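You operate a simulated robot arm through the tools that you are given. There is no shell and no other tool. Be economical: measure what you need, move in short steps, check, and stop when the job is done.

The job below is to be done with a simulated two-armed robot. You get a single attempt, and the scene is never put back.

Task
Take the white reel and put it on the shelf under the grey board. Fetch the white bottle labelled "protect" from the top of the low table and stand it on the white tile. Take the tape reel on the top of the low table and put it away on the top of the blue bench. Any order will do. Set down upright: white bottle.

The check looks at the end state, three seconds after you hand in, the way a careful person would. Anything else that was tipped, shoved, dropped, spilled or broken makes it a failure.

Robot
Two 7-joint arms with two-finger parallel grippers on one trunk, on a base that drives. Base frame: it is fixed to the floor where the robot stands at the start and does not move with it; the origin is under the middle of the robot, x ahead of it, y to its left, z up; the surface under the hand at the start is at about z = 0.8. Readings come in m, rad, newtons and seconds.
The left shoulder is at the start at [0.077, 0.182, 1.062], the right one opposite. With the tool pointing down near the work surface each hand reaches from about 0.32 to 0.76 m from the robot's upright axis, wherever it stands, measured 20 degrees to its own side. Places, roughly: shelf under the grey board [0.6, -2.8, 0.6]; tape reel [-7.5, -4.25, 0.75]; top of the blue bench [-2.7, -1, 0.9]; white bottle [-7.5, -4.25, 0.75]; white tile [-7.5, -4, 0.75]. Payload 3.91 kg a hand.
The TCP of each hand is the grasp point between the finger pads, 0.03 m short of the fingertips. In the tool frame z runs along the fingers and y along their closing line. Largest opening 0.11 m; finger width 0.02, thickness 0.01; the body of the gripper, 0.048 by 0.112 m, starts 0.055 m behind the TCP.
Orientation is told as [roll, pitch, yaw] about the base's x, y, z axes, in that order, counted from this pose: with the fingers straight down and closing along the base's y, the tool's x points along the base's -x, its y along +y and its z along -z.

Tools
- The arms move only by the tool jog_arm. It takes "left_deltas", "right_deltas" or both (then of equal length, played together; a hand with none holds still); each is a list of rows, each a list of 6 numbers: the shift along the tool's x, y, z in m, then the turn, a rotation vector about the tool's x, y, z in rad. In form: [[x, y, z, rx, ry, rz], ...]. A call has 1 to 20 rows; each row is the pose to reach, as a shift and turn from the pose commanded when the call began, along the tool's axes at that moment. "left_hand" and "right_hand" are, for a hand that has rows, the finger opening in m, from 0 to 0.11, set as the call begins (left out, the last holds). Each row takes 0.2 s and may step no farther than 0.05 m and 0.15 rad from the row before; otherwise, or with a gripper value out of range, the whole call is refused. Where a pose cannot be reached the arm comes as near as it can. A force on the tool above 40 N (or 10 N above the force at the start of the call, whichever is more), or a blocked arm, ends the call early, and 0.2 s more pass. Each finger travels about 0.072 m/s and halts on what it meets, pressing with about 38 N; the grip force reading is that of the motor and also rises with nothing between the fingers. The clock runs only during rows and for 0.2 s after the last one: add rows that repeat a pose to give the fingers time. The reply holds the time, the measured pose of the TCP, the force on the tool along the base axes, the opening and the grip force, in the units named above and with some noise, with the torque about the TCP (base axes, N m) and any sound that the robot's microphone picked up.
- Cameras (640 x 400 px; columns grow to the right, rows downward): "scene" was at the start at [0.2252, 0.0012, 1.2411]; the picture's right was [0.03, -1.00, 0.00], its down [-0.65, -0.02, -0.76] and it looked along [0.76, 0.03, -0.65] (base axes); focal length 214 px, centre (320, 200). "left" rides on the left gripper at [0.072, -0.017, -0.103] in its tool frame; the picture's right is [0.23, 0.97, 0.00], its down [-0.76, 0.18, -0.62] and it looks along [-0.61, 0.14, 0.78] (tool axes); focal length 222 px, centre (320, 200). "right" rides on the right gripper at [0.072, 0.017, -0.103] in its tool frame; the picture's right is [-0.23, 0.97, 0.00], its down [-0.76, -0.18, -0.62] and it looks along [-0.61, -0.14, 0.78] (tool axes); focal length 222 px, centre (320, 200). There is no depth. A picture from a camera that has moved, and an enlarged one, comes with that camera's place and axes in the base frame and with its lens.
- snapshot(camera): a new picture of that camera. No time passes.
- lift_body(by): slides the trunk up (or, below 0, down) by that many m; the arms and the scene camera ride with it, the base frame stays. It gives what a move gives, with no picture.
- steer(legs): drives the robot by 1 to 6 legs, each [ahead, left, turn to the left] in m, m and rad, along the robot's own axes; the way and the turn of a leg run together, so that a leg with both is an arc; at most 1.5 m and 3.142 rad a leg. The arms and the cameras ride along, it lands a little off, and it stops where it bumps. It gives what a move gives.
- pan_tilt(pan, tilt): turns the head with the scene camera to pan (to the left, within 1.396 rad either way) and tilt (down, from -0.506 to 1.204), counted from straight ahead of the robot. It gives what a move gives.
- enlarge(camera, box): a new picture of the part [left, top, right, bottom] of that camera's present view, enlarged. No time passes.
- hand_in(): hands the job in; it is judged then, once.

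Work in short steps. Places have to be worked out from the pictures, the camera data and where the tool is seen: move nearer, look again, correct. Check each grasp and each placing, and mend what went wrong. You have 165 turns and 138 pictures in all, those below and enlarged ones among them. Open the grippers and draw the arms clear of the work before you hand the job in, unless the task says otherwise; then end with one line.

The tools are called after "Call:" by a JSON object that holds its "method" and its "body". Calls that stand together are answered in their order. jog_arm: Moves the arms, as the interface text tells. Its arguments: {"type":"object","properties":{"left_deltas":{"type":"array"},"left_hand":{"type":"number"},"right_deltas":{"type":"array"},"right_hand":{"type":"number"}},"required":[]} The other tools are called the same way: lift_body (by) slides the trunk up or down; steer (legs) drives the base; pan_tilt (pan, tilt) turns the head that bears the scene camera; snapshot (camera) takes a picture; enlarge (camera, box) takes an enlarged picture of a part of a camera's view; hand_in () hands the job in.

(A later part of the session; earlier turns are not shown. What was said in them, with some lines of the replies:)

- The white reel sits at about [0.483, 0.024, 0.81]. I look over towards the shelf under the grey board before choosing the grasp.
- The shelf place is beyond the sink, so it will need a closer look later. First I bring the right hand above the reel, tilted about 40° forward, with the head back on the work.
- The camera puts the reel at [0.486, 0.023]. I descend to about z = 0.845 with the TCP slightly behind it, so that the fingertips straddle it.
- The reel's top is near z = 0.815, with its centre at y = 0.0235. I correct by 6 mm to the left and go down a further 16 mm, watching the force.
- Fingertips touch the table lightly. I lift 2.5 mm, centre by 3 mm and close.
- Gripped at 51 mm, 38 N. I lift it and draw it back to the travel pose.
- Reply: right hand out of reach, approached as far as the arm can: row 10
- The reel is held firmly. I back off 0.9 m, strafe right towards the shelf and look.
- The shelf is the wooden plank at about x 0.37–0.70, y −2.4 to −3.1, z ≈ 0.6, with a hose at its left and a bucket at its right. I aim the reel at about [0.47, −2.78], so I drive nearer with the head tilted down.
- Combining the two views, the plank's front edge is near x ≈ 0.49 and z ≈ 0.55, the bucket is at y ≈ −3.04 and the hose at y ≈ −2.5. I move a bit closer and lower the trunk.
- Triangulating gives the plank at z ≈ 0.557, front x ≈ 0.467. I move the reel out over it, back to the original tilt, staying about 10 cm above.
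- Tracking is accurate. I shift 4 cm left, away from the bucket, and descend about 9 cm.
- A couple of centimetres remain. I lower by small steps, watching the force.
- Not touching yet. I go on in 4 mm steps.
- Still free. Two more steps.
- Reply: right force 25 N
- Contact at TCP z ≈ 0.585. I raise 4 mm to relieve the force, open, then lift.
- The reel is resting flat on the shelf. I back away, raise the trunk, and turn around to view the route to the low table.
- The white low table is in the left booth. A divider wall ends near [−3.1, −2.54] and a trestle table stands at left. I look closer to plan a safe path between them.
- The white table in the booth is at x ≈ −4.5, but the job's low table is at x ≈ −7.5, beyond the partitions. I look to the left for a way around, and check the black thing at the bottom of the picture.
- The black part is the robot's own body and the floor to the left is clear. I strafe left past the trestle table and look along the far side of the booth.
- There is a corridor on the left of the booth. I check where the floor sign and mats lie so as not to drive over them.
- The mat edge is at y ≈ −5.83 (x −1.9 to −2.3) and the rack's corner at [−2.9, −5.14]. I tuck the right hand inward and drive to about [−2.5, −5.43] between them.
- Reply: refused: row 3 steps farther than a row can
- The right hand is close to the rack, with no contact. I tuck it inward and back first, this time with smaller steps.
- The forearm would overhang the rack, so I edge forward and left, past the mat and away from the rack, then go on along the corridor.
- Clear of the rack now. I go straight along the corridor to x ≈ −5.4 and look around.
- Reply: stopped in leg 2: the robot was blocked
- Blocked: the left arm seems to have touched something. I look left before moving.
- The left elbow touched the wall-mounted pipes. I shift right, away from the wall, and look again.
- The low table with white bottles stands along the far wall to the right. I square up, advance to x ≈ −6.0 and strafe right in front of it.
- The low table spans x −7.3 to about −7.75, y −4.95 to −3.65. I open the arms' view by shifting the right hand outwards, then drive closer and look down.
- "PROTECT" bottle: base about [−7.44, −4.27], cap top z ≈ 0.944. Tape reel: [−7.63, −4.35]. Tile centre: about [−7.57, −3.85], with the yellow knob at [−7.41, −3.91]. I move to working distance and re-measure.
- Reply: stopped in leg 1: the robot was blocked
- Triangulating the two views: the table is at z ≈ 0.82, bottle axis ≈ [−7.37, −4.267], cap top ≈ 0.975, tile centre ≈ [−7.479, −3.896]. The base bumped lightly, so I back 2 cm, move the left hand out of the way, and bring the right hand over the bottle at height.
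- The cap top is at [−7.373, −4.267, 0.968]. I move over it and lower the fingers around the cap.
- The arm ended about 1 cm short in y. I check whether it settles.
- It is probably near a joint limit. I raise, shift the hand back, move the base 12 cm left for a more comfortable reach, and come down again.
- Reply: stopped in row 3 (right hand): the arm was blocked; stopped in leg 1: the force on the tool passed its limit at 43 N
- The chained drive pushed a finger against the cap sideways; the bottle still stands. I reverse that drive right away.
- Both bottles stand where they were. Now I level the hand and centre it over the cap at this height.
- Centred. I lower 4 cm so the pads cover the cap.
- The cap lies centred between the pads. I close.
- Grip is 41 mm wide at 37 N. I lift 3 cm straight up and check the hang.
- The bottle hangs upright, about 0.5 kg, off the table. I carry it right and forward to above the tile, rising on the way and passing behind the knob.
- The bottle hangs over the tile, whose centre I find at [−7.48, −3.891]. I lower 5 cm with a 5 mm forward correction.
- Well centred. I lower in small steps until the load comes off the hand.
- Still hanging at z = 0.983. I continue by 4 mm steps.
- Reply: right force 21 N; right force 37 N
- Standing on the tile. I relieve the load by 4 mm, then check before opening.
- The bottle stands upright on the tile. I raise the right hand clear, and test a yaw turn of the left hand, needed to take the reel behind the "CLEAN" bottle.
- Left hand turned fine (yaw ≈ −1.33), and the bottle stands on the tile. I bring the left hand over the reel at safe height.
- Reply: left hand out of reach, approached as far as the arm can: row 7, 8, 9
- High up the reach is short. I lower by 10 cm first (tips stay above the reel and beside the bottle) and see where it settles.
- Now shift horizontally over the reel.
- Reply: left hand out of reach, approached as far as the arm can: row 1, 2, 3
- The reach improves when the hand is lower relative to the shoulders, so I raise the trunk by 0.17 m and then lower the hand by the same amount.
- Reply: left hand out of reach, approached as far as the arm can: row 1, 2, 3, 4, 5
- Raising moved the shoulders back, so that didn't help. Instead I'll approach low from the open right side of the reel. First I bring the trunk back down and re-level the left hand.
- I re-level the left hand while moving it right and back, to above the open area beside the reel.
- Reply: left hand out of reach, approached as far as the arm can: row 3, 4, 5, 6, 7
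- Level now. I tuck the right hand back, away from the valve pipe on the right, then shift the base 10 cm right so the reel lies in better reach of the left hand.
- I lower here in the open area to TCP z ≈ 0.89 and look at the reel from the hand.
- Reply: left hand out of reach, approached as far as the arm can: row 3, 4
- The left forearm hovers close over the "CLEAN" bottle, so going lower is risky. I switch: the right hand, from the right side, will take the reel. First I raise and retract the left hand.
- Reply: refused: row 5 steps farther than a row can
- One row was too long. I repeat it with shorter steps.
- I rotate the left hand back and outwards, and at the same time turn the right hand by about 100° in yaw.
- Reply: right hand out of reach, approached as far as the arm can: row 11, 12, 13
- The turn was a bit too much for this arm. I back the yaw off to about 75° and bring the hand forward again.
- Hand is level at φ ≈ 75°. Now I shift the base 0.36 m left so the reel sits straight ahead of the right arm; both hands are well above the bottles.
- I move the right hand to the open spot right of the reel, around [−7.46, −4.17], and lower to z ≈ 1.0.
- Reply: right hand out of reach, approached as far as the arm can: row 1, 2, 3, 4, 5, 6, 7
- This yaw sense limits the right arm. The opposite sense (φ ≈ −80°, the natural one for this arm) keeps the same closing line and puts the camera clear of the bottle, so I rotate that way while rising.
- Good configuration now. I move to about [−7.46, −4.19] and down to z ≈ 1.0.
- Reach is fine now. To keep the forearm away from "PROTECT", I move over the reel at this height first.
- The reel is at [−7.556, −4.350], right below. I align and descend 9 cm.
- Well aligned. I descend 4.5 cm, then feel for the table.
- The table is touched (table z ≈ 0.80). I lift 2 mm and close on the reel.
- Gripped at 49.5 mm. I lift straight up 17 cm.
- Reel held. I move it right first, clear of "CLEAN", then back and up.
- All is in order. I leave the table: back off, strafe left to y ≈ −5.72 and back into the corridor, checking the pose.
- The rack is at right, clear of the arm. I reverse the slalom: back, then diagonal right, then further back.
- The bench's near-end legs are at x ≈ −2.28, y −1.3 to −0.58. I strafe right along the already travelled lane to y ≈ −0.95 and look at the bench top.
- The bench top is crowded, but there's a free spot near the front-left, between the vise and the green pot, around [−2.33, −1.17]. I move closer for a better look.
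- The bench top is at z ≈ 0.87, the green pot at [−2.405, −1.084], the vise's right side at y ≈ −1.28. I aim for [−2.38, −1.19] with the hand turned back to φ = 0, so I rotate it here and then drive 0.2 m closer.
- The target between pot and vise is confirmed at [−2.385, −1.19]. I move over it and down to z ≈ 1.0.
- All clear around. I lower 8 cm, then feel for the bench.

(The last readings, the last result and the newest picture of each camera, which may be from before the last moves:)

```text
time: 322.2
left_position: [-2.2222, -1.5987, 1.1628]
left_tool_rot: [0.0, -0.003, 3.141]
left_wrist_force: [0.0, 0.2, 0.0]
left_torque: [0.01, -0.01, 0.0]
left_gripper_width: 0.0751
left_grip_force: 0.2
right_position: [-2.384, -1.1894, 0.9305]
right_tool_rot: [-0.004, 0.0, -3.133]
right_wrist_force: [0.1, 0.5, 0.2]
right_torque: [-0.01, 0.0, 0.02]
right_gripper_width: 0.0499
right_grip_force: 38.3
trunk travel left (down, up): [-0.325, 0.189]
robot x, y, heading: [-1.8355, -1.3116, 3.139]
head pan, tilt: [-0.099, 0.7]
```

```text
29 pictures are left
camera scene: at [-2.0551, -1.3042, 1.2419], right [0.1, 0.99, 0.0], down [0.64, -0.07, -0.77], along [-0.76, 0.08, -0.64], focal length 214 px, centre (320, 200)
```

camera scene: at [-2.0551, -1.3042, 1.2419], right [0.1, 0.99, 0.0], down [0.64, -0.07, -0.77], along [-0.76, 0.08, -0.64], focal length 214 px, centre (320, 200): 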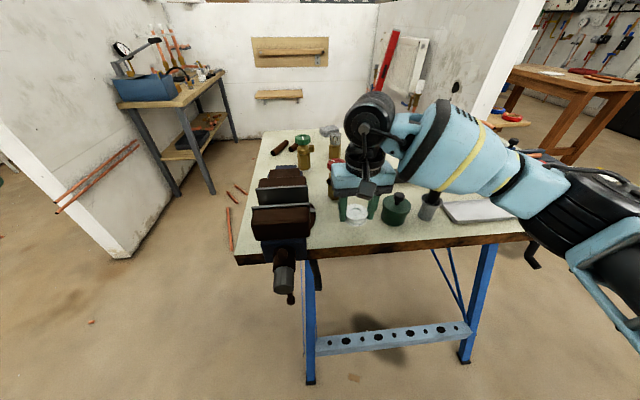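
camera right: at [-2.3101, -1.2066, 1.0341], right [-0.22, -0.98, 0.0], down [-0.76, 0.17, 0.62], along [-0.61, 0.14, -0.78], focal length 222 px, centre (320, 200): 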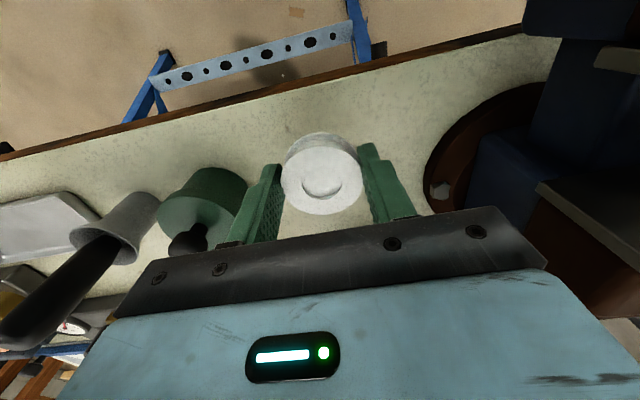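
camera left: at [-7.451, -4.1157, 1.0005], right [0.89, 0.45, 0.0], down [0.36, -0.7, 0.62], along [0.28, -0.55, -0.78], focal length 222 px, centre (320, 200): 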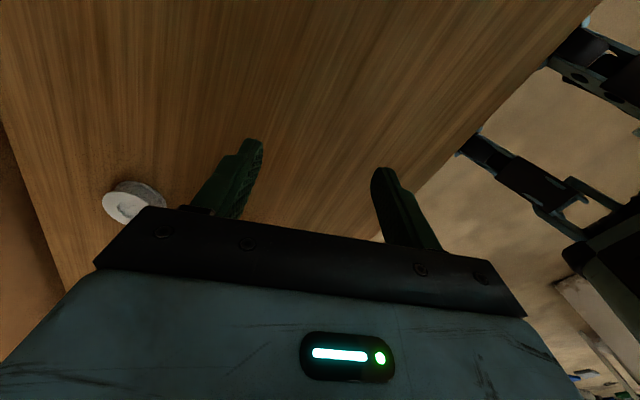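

Forearm and neighbours look clear. I lower the last centimetres in small steps.

Call:
{"method": "jog_arm", "body": {"right_deltas": [[0, 0, 0.01, 0, 0, 0], [0, 0, 0.02, 0, 0, 0], [0, 0, 0.02, 0, 0, 0]]}}

Call:
{"method": "jog_arm", "body": {"right_deltas": [[0, 0, 0.005, 0, 0, 0], [0, 0, 0.005, 0, 0, 0]]}}

```text
time: 323.0
left_position: [-2.2215, -1.5989, 1.1631]
left_tool_rot: [-0.002, -0.002, 3.138]
left_wrist_force: [-0.5, -0.6, -0.2]
left_torque: [0.04, -0.01, 0.02]
left_gripper_width: 0.0749
left_grip_force: 0.0
right_position: [-2.3855, -1.1909, 0.9112]
right_tool_rot: [-0.005, 0.001, -3.133]
right_wrist_force: [0.7, 0.8, -0.2]
right_torque: [-0.03, -0.01, -0.01]
right_gripper_width: 0.0503
right_grip_force: 37.4
trunk travel left (down, up): [-0.325, 0.189]
robot x, y, heading: [-1.8285, -1.3135, 3.137]
head pan, tilt: [-0.099, 0.7]
```

```text
time: 323.6
left_position: [-2.2227, -1.5978, 1.1639]
left_tool_rot: [-0.002, 0.0, 3.14]
left_wrist_force: [-0.4, 0.3, 0.4]
left_torque: [-0.01, -0.01, -0.03]
left_gripper_width: 0.0748
left_grip_force: 0.2
right_position: [-2.3836, -1.1906, 0.9058]
right_tool_rot: [-0.005, 0.0, -3.132]
right_wrist_force: [0.0, 0.8, 1.3]
right_torque: [0.03, -0.02, 0.02]
right_gripper_width: 0.0499
right_grip_force: 37.6
trunk travel left (down, up): [-0.325, 0.189]
robot x, y, heading: [-1.8391, -1.3099, 3.142]
head pan, tilt: [-0.099, 0.7]
```

Call:
{"method": "jog_arm", "body": {"right_deltas": [[0, 0, 0.004, 0, 0, 0], [0, 0, 0.004, 0, 0, 0]]}}

Call:
{"method": "jog_arm", "body": {"right_deltas": [[0, 0, 0.003, 0, 0, 0], [0, 0, 0.003, 0, 0, 0]]}}

```text
time: 324.2
left_position: [-2.2223, -1.5983, 1.1631]
left_tool_rot: [-0.002, -0.003, 3.14]
left_wrist_force: [0.1, 0.4, -0.3]
left_torque: [-0.01, 0.02, -0.02]
left_gripper_width: 0.0752
left_grip_force: 0.0
right_position: [-2.3833, -1.1908, 0.9014]
right_tool_rot: [-0.006, 0.0, -3.131]
right_wrist_force: [-1.0, 0.2, -0.5]
right_torque: [-0.02, 0.0, 0.0]
right_gripper_width: 0.0499
right_grip_force: 37.6
trunk travel left (down, up): [-0.325, 0.189]
robot x, y, heading: [-1.8349, -1.312, 3.138]
head pan, tilt: [-0.099, 0.7]
```

```text
time: 324.8
left_position: [-2.2218, -1.5965, 1.1649]
left_tool_rot: [-0.002, -0.001, 3.141]
left_wrist_force: [-0.9, 0.3, 0.2]
left_torque: [0.0, 0.02, -0.03]
left_gripper_width: 0.075
left_grip_force: 0.0
right_position: [-2.3837, -1.1912, 0.8995]
right_tool_rot: [-0.006, 0.003, -3.133]
right_wrist_force: [0.8, 0.7, -0.3]
right_torque: [-0.01, 0.02, -0.01]
right_gripper_width: 0.0498
right_grip_force: 37.9
trunk travel left (down, up): [-0.325, 0.189]
robot x, y, heading: [-1.8343, -1.3127, 3.139]
head pan, tilt: [-0.099, 0.7]
```

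Call:
{"method": "jog_arm", "body": {"right_deltas": [[0, 0, 0.004, 0, 0, 0], [0, 0, 0.004, 0, 0, 0]]}}

Call:
{"method": "jog_arm", "body": {"right_deltas": [[0, 0, 0.003, 0, 0, 0], [0, 0, 0.003, 0, 0, 0]]}}

Call:
{"method": "snapshot", "body": {"camera": "right"}}

```text
time: 325.4
left_position: [-2.2222, -1.5974, 1.1623]
left_tool_rot: [-0.001, 0.0, 3.141]
left_wrist_force: [0.4, 0.5, -0.9]
left_torque: [-0.02, 0.01, -0.02]
left_gripper_width: 0.0752
left_grip_force: 0.1
right_position: [-2.383, -1.1909, 0.8966]
right_tool_rot: [-0.006, 0.002, -3.133]
right_wrist_force: [0.3, -1.1, -1.2]
right_torque: [0.01, 0.01, -0.01]
right_gripper_width: 0.05
right_grip_force: 37.8
trunk travel left (down, up): [-0.325, 0.189]
robot x, y, heading: [-1.8377, -1.3088, 3.141]
head pan, tilt: [-0.099, 0.7]
```

```text
time: 326.0
left_position: [-2.2221, -1.5973, 1.1635]
left_tool_rot: [-0.001, -0.002, 3.141]
left_wrist_force: [-0.3, -0.2, 0.0]
left_torque: [-0.01, -0.01, -0.01]
left_gripper_width: 0.0746
left_grip_force: 0.0
right_position: [-2.3838, -1.19, 0.8934]
right_tool_rot: [-0.006, 0.002, -3.133]
right_wrist_force: [-0.1, 0.9, -0.2]
right_torque: [-0.05, -0.03, -0.02]
right_gripper_width: 0.0499
right_grip_force: 38.9
trunk travel left (down, up): [-0.325, 0.189]
robot x, y, heading: [-1.8355, -1.3119, 3.137]
head pan, tilt: [-0.099, 0.7]
```

```text
28 pictures are left
camera right: at [-2.3097, -1.2074, 0.9968], right [-0.22, -0.98, -0.01], down [-0.76, 0.17, 0.62], along [-0.61, 0.14, -0.78], focal length 222 px, centre (320, 200)
```

right: 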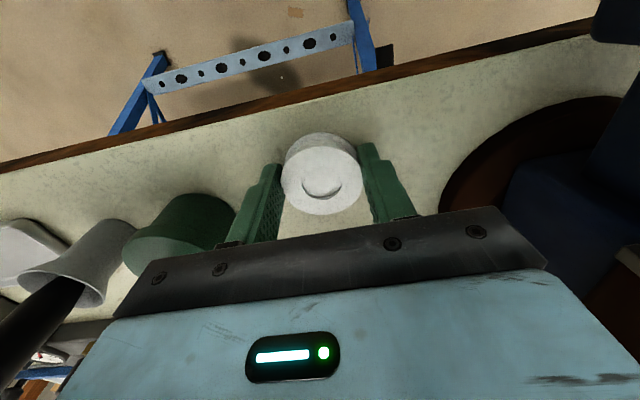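

Not touching yet; on by 4 mm steps.

Call:
{"method": "jog_arm", "body": {"right_deltas": [[0, 0, 0.004, 0, 0, 0], [0, 0, 0.004, 0, 0, 0]]}}

Call:
{"method": "jog_arm", "body": {"right_deltas": [[0, 0, 0.004, 0, 0, 0], [0, 0, 0.004, 0, 0, 0]]}}

Call:
{"method": "jog_arm", "body": {"right_deltas": [[0, 0, 0.004, 0, 0, 0], [0, 0, 0.004, 0, 0, 0]]}}

```text
time: 326.6
left_position: [-2.2208, -1.5974, 1.1634]
left_tool_rot: [0.0, 0.0, 3.141]
left_wrist_force: [0.0, -0.6, -0.4]
left_torque: [-0.01, -0.01, -0.02]
left_gripper_width: 0.0751
left_grip_force: 0.1
right_position: [-2.3838, -1.1909, 0.8915]
right_tool_rot: [-0.003, 0.0, -3.131]
right_wrist_force: [-1.0, -0.8, 14.4]
right_torque: [-0.14, 0.27, 0.0]
right_gripper_width: 0.0499
right_grip_force: 37.7
trunk travel left (down, up): [-0.325, 0.189]
robot x, y, heading: [-1.8357, -1.3122, 3.14]
head pan, tilt: [-0.099, 0.7]
```

```text
time: 327.2
left_position: [-2.2198, -1.5981, 1.1639]
left_tool_rot: [0.0, -0.002, 3.141]
left_wrist_force: [-0.1, -0.3, 0.0]
left_torque: [-0.01, 0.0, 0.0]
left_gripper_width: 0.075
left_grip_force: 0.1
right_position: [-2.383, -1.1898, 0.8905]
right_tool_rot: [0.001, -0.008, -3.134]
right_wrist_force: [-5.1, 1.6, 38.6]
right_torque: [-0.37, 0.19, -0.21]
right_gripper_width: 0.0501
right_grip_force: 37.5
trunk travel left (down, up): [-0.325, 0.189]
robot x, y, heading: [-1.8341, -1.3113, 3.136]
head pan, tilt: [-0.099, 0.7]
```

```text
time: 327.6
left_position: [-2.2215, -1.5981, 1.1632]
left_tool_rot: [0.0, -0.001, 3.14]
left_wrist_force: [0.0, 0.1, 0.1]
left_torque: [-0.01, -0.02, -0.01]
left_gripper_width: 0.0749
left_grip_force: 0.1
right_position: [-2.3844, -1.1904, 0.8894]
right_tool_rot: [0.001, -0.011, -3.132]
right_wrist_force: [6.5, 0.8, 14.4]
right_torque: [0.19, -0.25, -0.11]
right_gripper_width: 0.0498
right_grip_force: 38.1
trunk travel left (down, up): [-0.325, 0.189]
robot x, y, heading: [-1.8348, -1.3142, 3.145]
head pan, tilt: [-0.099, 0.7]
stopped in row 1 (right hand): the force on the tool passed its limit at 52 N (the readings are from after the stop); the commanded pose is now the measured one
```

The reel is on the bench. I relieve 2 mm, open moderately, and check.

Call:
{"method": "jog_arm", "body": {"right_deltas": [[0, 0, -0.002, 0, 0, 0], [0, 0, -0.002, 0, 0, 0]]}}

Call:
{"method": "jog_arm", "body": {"right_deltas": [[0, 0, 0, 0, 0, 0], [0, 0, 0, 0, 0, 0], [0, 0, 0, 0, 0, 0], [0, 0, 0, 0, 0, 0]], "right_hand": 0.075}}

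Call:
{"method": "snapshot", "body": {"camera": "right"}}

```text
time: 328.2
left_position: [-2.2206, -1.5985, 1.1622]
left_tool_rot: [0.0, -0.002, 3.139]
left_wrist_force: [0.1, 0.8, 0.5]
left_torque: [0.0, -0.03, 0.0]
left_gripper_width: 0.075
left_grip_force: 0.2
right_position: [-2.3853, -1.1904, 0.8889]
right_tool_rot: [0.001, -0.009, -3.133]
right_wrist_force: [2.7, -2.9, 8.8]
right_torque: [-0.02, -0.06, 0.01]
right_gripper_width: 0.0499
right_grip_force: 38.3
trunk travel left (down, up): [-0.325, 0.189]
robot x, y, heading: [-1.8316, -1.3098, 3.136]
head pan, tilt: [-0.099, 0.7]
```

```text
time: 329.2
left_position: [-2.2225, -1.5976, 1.1645]
left_tool_rot: [0.0, -0.004, 3.14]
left_wrist_force: [0.1, 0.4, -0.2]
left_torque: [0.01, 0.01, 0.02]
left_gripper_width: 0.0753
left_grip_force: 0.1
right_position: [-2.3859, -1.1884, 0.891]
right_tool_rot: [0.001, -0.008, -3.137]
right_wrist_force: [-1.0, 4.4, 12.8]
right_torque: [-0.09, -0.1, -0.16]
right_gripper_width: 0.0736
right_grip_force: 0.1
trunk travel left (down, up): [-0.325, 0.189]
robot x, y, heading: [-1.8315, -1.309, 3.138]
head pan, tilt: [-0.099, 0.7]
```

```text
27 pictures are left
camera right: at [-2.3111, -1.2052, 0.9928], right [-0.22, -0.98, 0.0], down [-0.76, 0.17, 0.63], along [-0.61, 0.14, -0.78], focal length 222 px, centre (320, 200)
```

right: 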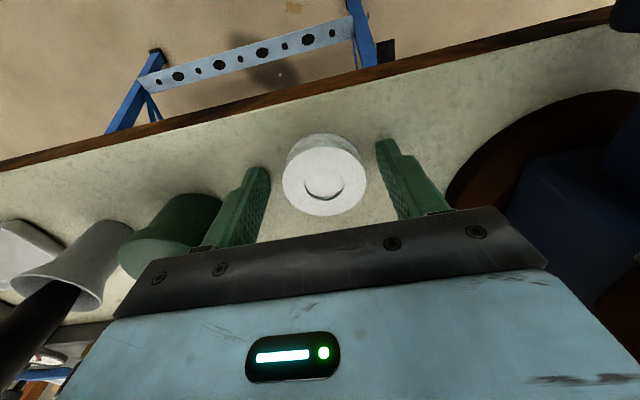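

Reel released, flat on the bench. I raise the hand straight up.

Call:
{"method": "jog_arm", "body": {"right_deltas": [[0, 0, -0.015, 0, 0, 0], [0, 0, -0.05, 0, 0, 0], [0, 0, -0.09, 0, 0, 0], [0, 0, -0.13, 0, 0, 0], [0, 0, -0.17, 0, 0, 0], [0.03, 0, -0.2, 0, 0, 0]]}}

Call:
{"method": "snapshot", "body": {"camera": "scene"}}

Call:
{"method": "snapshot", "body": {"camera": "right"}}

```text
time: 330.6
left_position: [-2.2218, -1.5973, 1.1631]
left_tool_rot: [-0.004, -0.003, 3.141]
left_wrist_force: [0.2, -0.4, -0.5]
left_torque: [0.01, 0.01, 0.01]
left_gripper_width: 0.0749
left_grip_force: 0.1
right_position: [-2.3531, -1.1893, 1.0887]
right_tool_rot: [-0.001, -0.009, -3.136]
right_wrist_force: [0.8, -0.6, 0.0]
right_torque: [0.02, 0.0, -0.01]
right_gripper_width: 0.0751
right_grip_force: 0.1
trunk travel left (down, up): [-0.325, 0.189]
robot x, y, heading: [-1.8334, -1.3104, 3.142]
head pan, tilt: [-0.099, 0.7]
```

```text
26 pictures are left
camera scene: at [-2.0541, -1.3038, 1.2421], right [0.1, 0.99, 0.0], down [0.64, -0.07, -0.77], along [-0.76, 0.08, -0.64], focal length 214 px, centre (320, 200)
```

scene: 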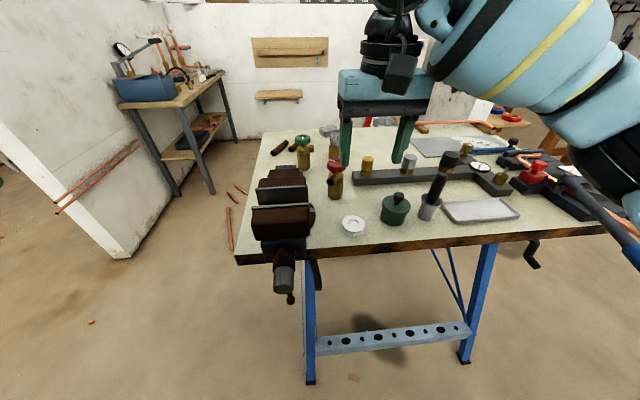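

```text
25 pictures are left
camera right: at [-2.2778, -1.2061, 1.1912], right [-0.22, -0.98, 0.0], down [-0.76, 0.17, 0.63], along [-0.61, 0.14, -0.78], focal length 222 px, centre (320, 200)
```

right: 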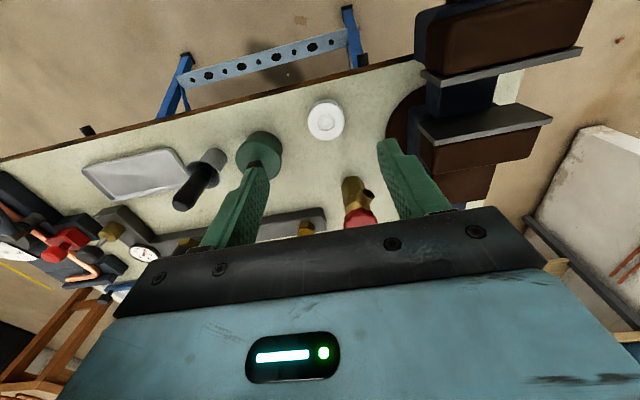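

The reel lies flat on the bench and nothing else moved. I open the grippers and back away clear of the bench.

Call:
{"method": "steer", "body": {"legs": [[-0.6, 0, 0]]}}

Call:
{"method": "jog_arm", "body": {"left_deltas": [[0, 0, 0, 0, 0, 0], [0, 0, 0, 0, 0, 0]], "left_hand": 0.11, "right_deltas": [[0, 0, 0, 0, 0, 0], [0, 0, 0, 0, 0, 0]], "right_hand": 0.11}}

Call:
{"method": "snapshot", "body": {"camera": "scene"}}

```text
time: 334.0
left_position: [-1.6349, -1.5989, 1.1626]
left_tool_rot: [-0.002, -0.002, 3.128]
left_wrist_force: [-0.6, 0.1, 0.7]
left_torque: [-0.02, -0.03, 0.01]
left_gripper_width: 0.0749
left_grip_force: 0.1
right_position: [-1.7642, -1.1875, 1.0877]
right_tool_rot: [-0.001, -0.009, 3.136]
right_wrist_force: [-0.5, 0.1, 0.2]
right_torque: [-0.01, -0.01, 0.0]
right_gripper_width: 0.0751
right_grip_force: 0.1
trunk travel left (down, up): [-0.325, 0.189]
robot x, y, heading: [-1.248, -1.3137, 3.126]
head pan, tilt: [-0.099, 0.7]
```

```text
time: 334.6
left_position: [-1.636, -1.5977, 1.1634]
left_tool_rot: [-0.002, 0.001, 3.129]
left_wrist_force: [-0.2, -0.3, -0.7]
left_torque: [-0.02, -0.01, 0.0]
left_gripper_width: 0.1096
left_grip_force: 0.0
right_position: [-1.764, -1.1875, 1.0879]
right_tool_rot: [0.0, -0.008, 3.134]
right_wrist_force: [-0.6, -0.6, 0.3]
right_torque: [-0.01, -0.01, -0.03]
right_gripper_width: 0.1102
right_grip_force: 0.1
trunk travel left (down, up): [-0.325, 0.189]
robot x, y, heading: [-1.2487, -1.3141, 3.131]
head pan, tilt: [-0.099, 0.7]
```

```text
24 pictures are left
camera scene: at [-1.4662, -1.3062, 1.2419], right [0.11, 0.99, 0.0], down [0.64, -0.07, -0.77], along [-0.76, 0.09, -0.64], focal length 214 px, centre (320, 200)
```

scene: 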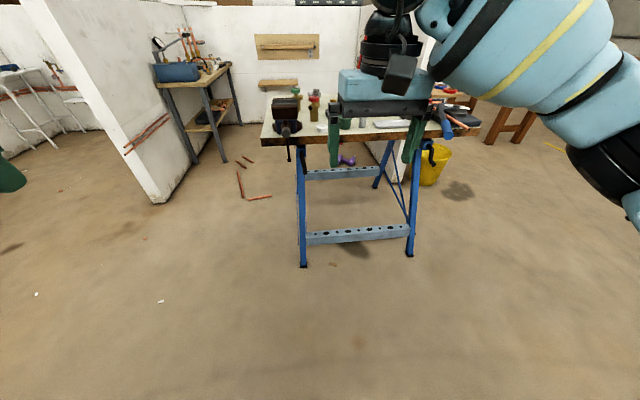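

All three items are in place and the arms are clear, so I hand in.

Call:
{"method": "hand_in", "body": {}}

```text
The job is handed in.
```

The white reel is on the shelf under the grey board, the "protect" bottle stands upright on the white tile, and the tape reel is on the blue bench; on the way the left arm bumped the wall pipes and the hand once nudged the bottle's cap sideways, and I saw nothing displaced.
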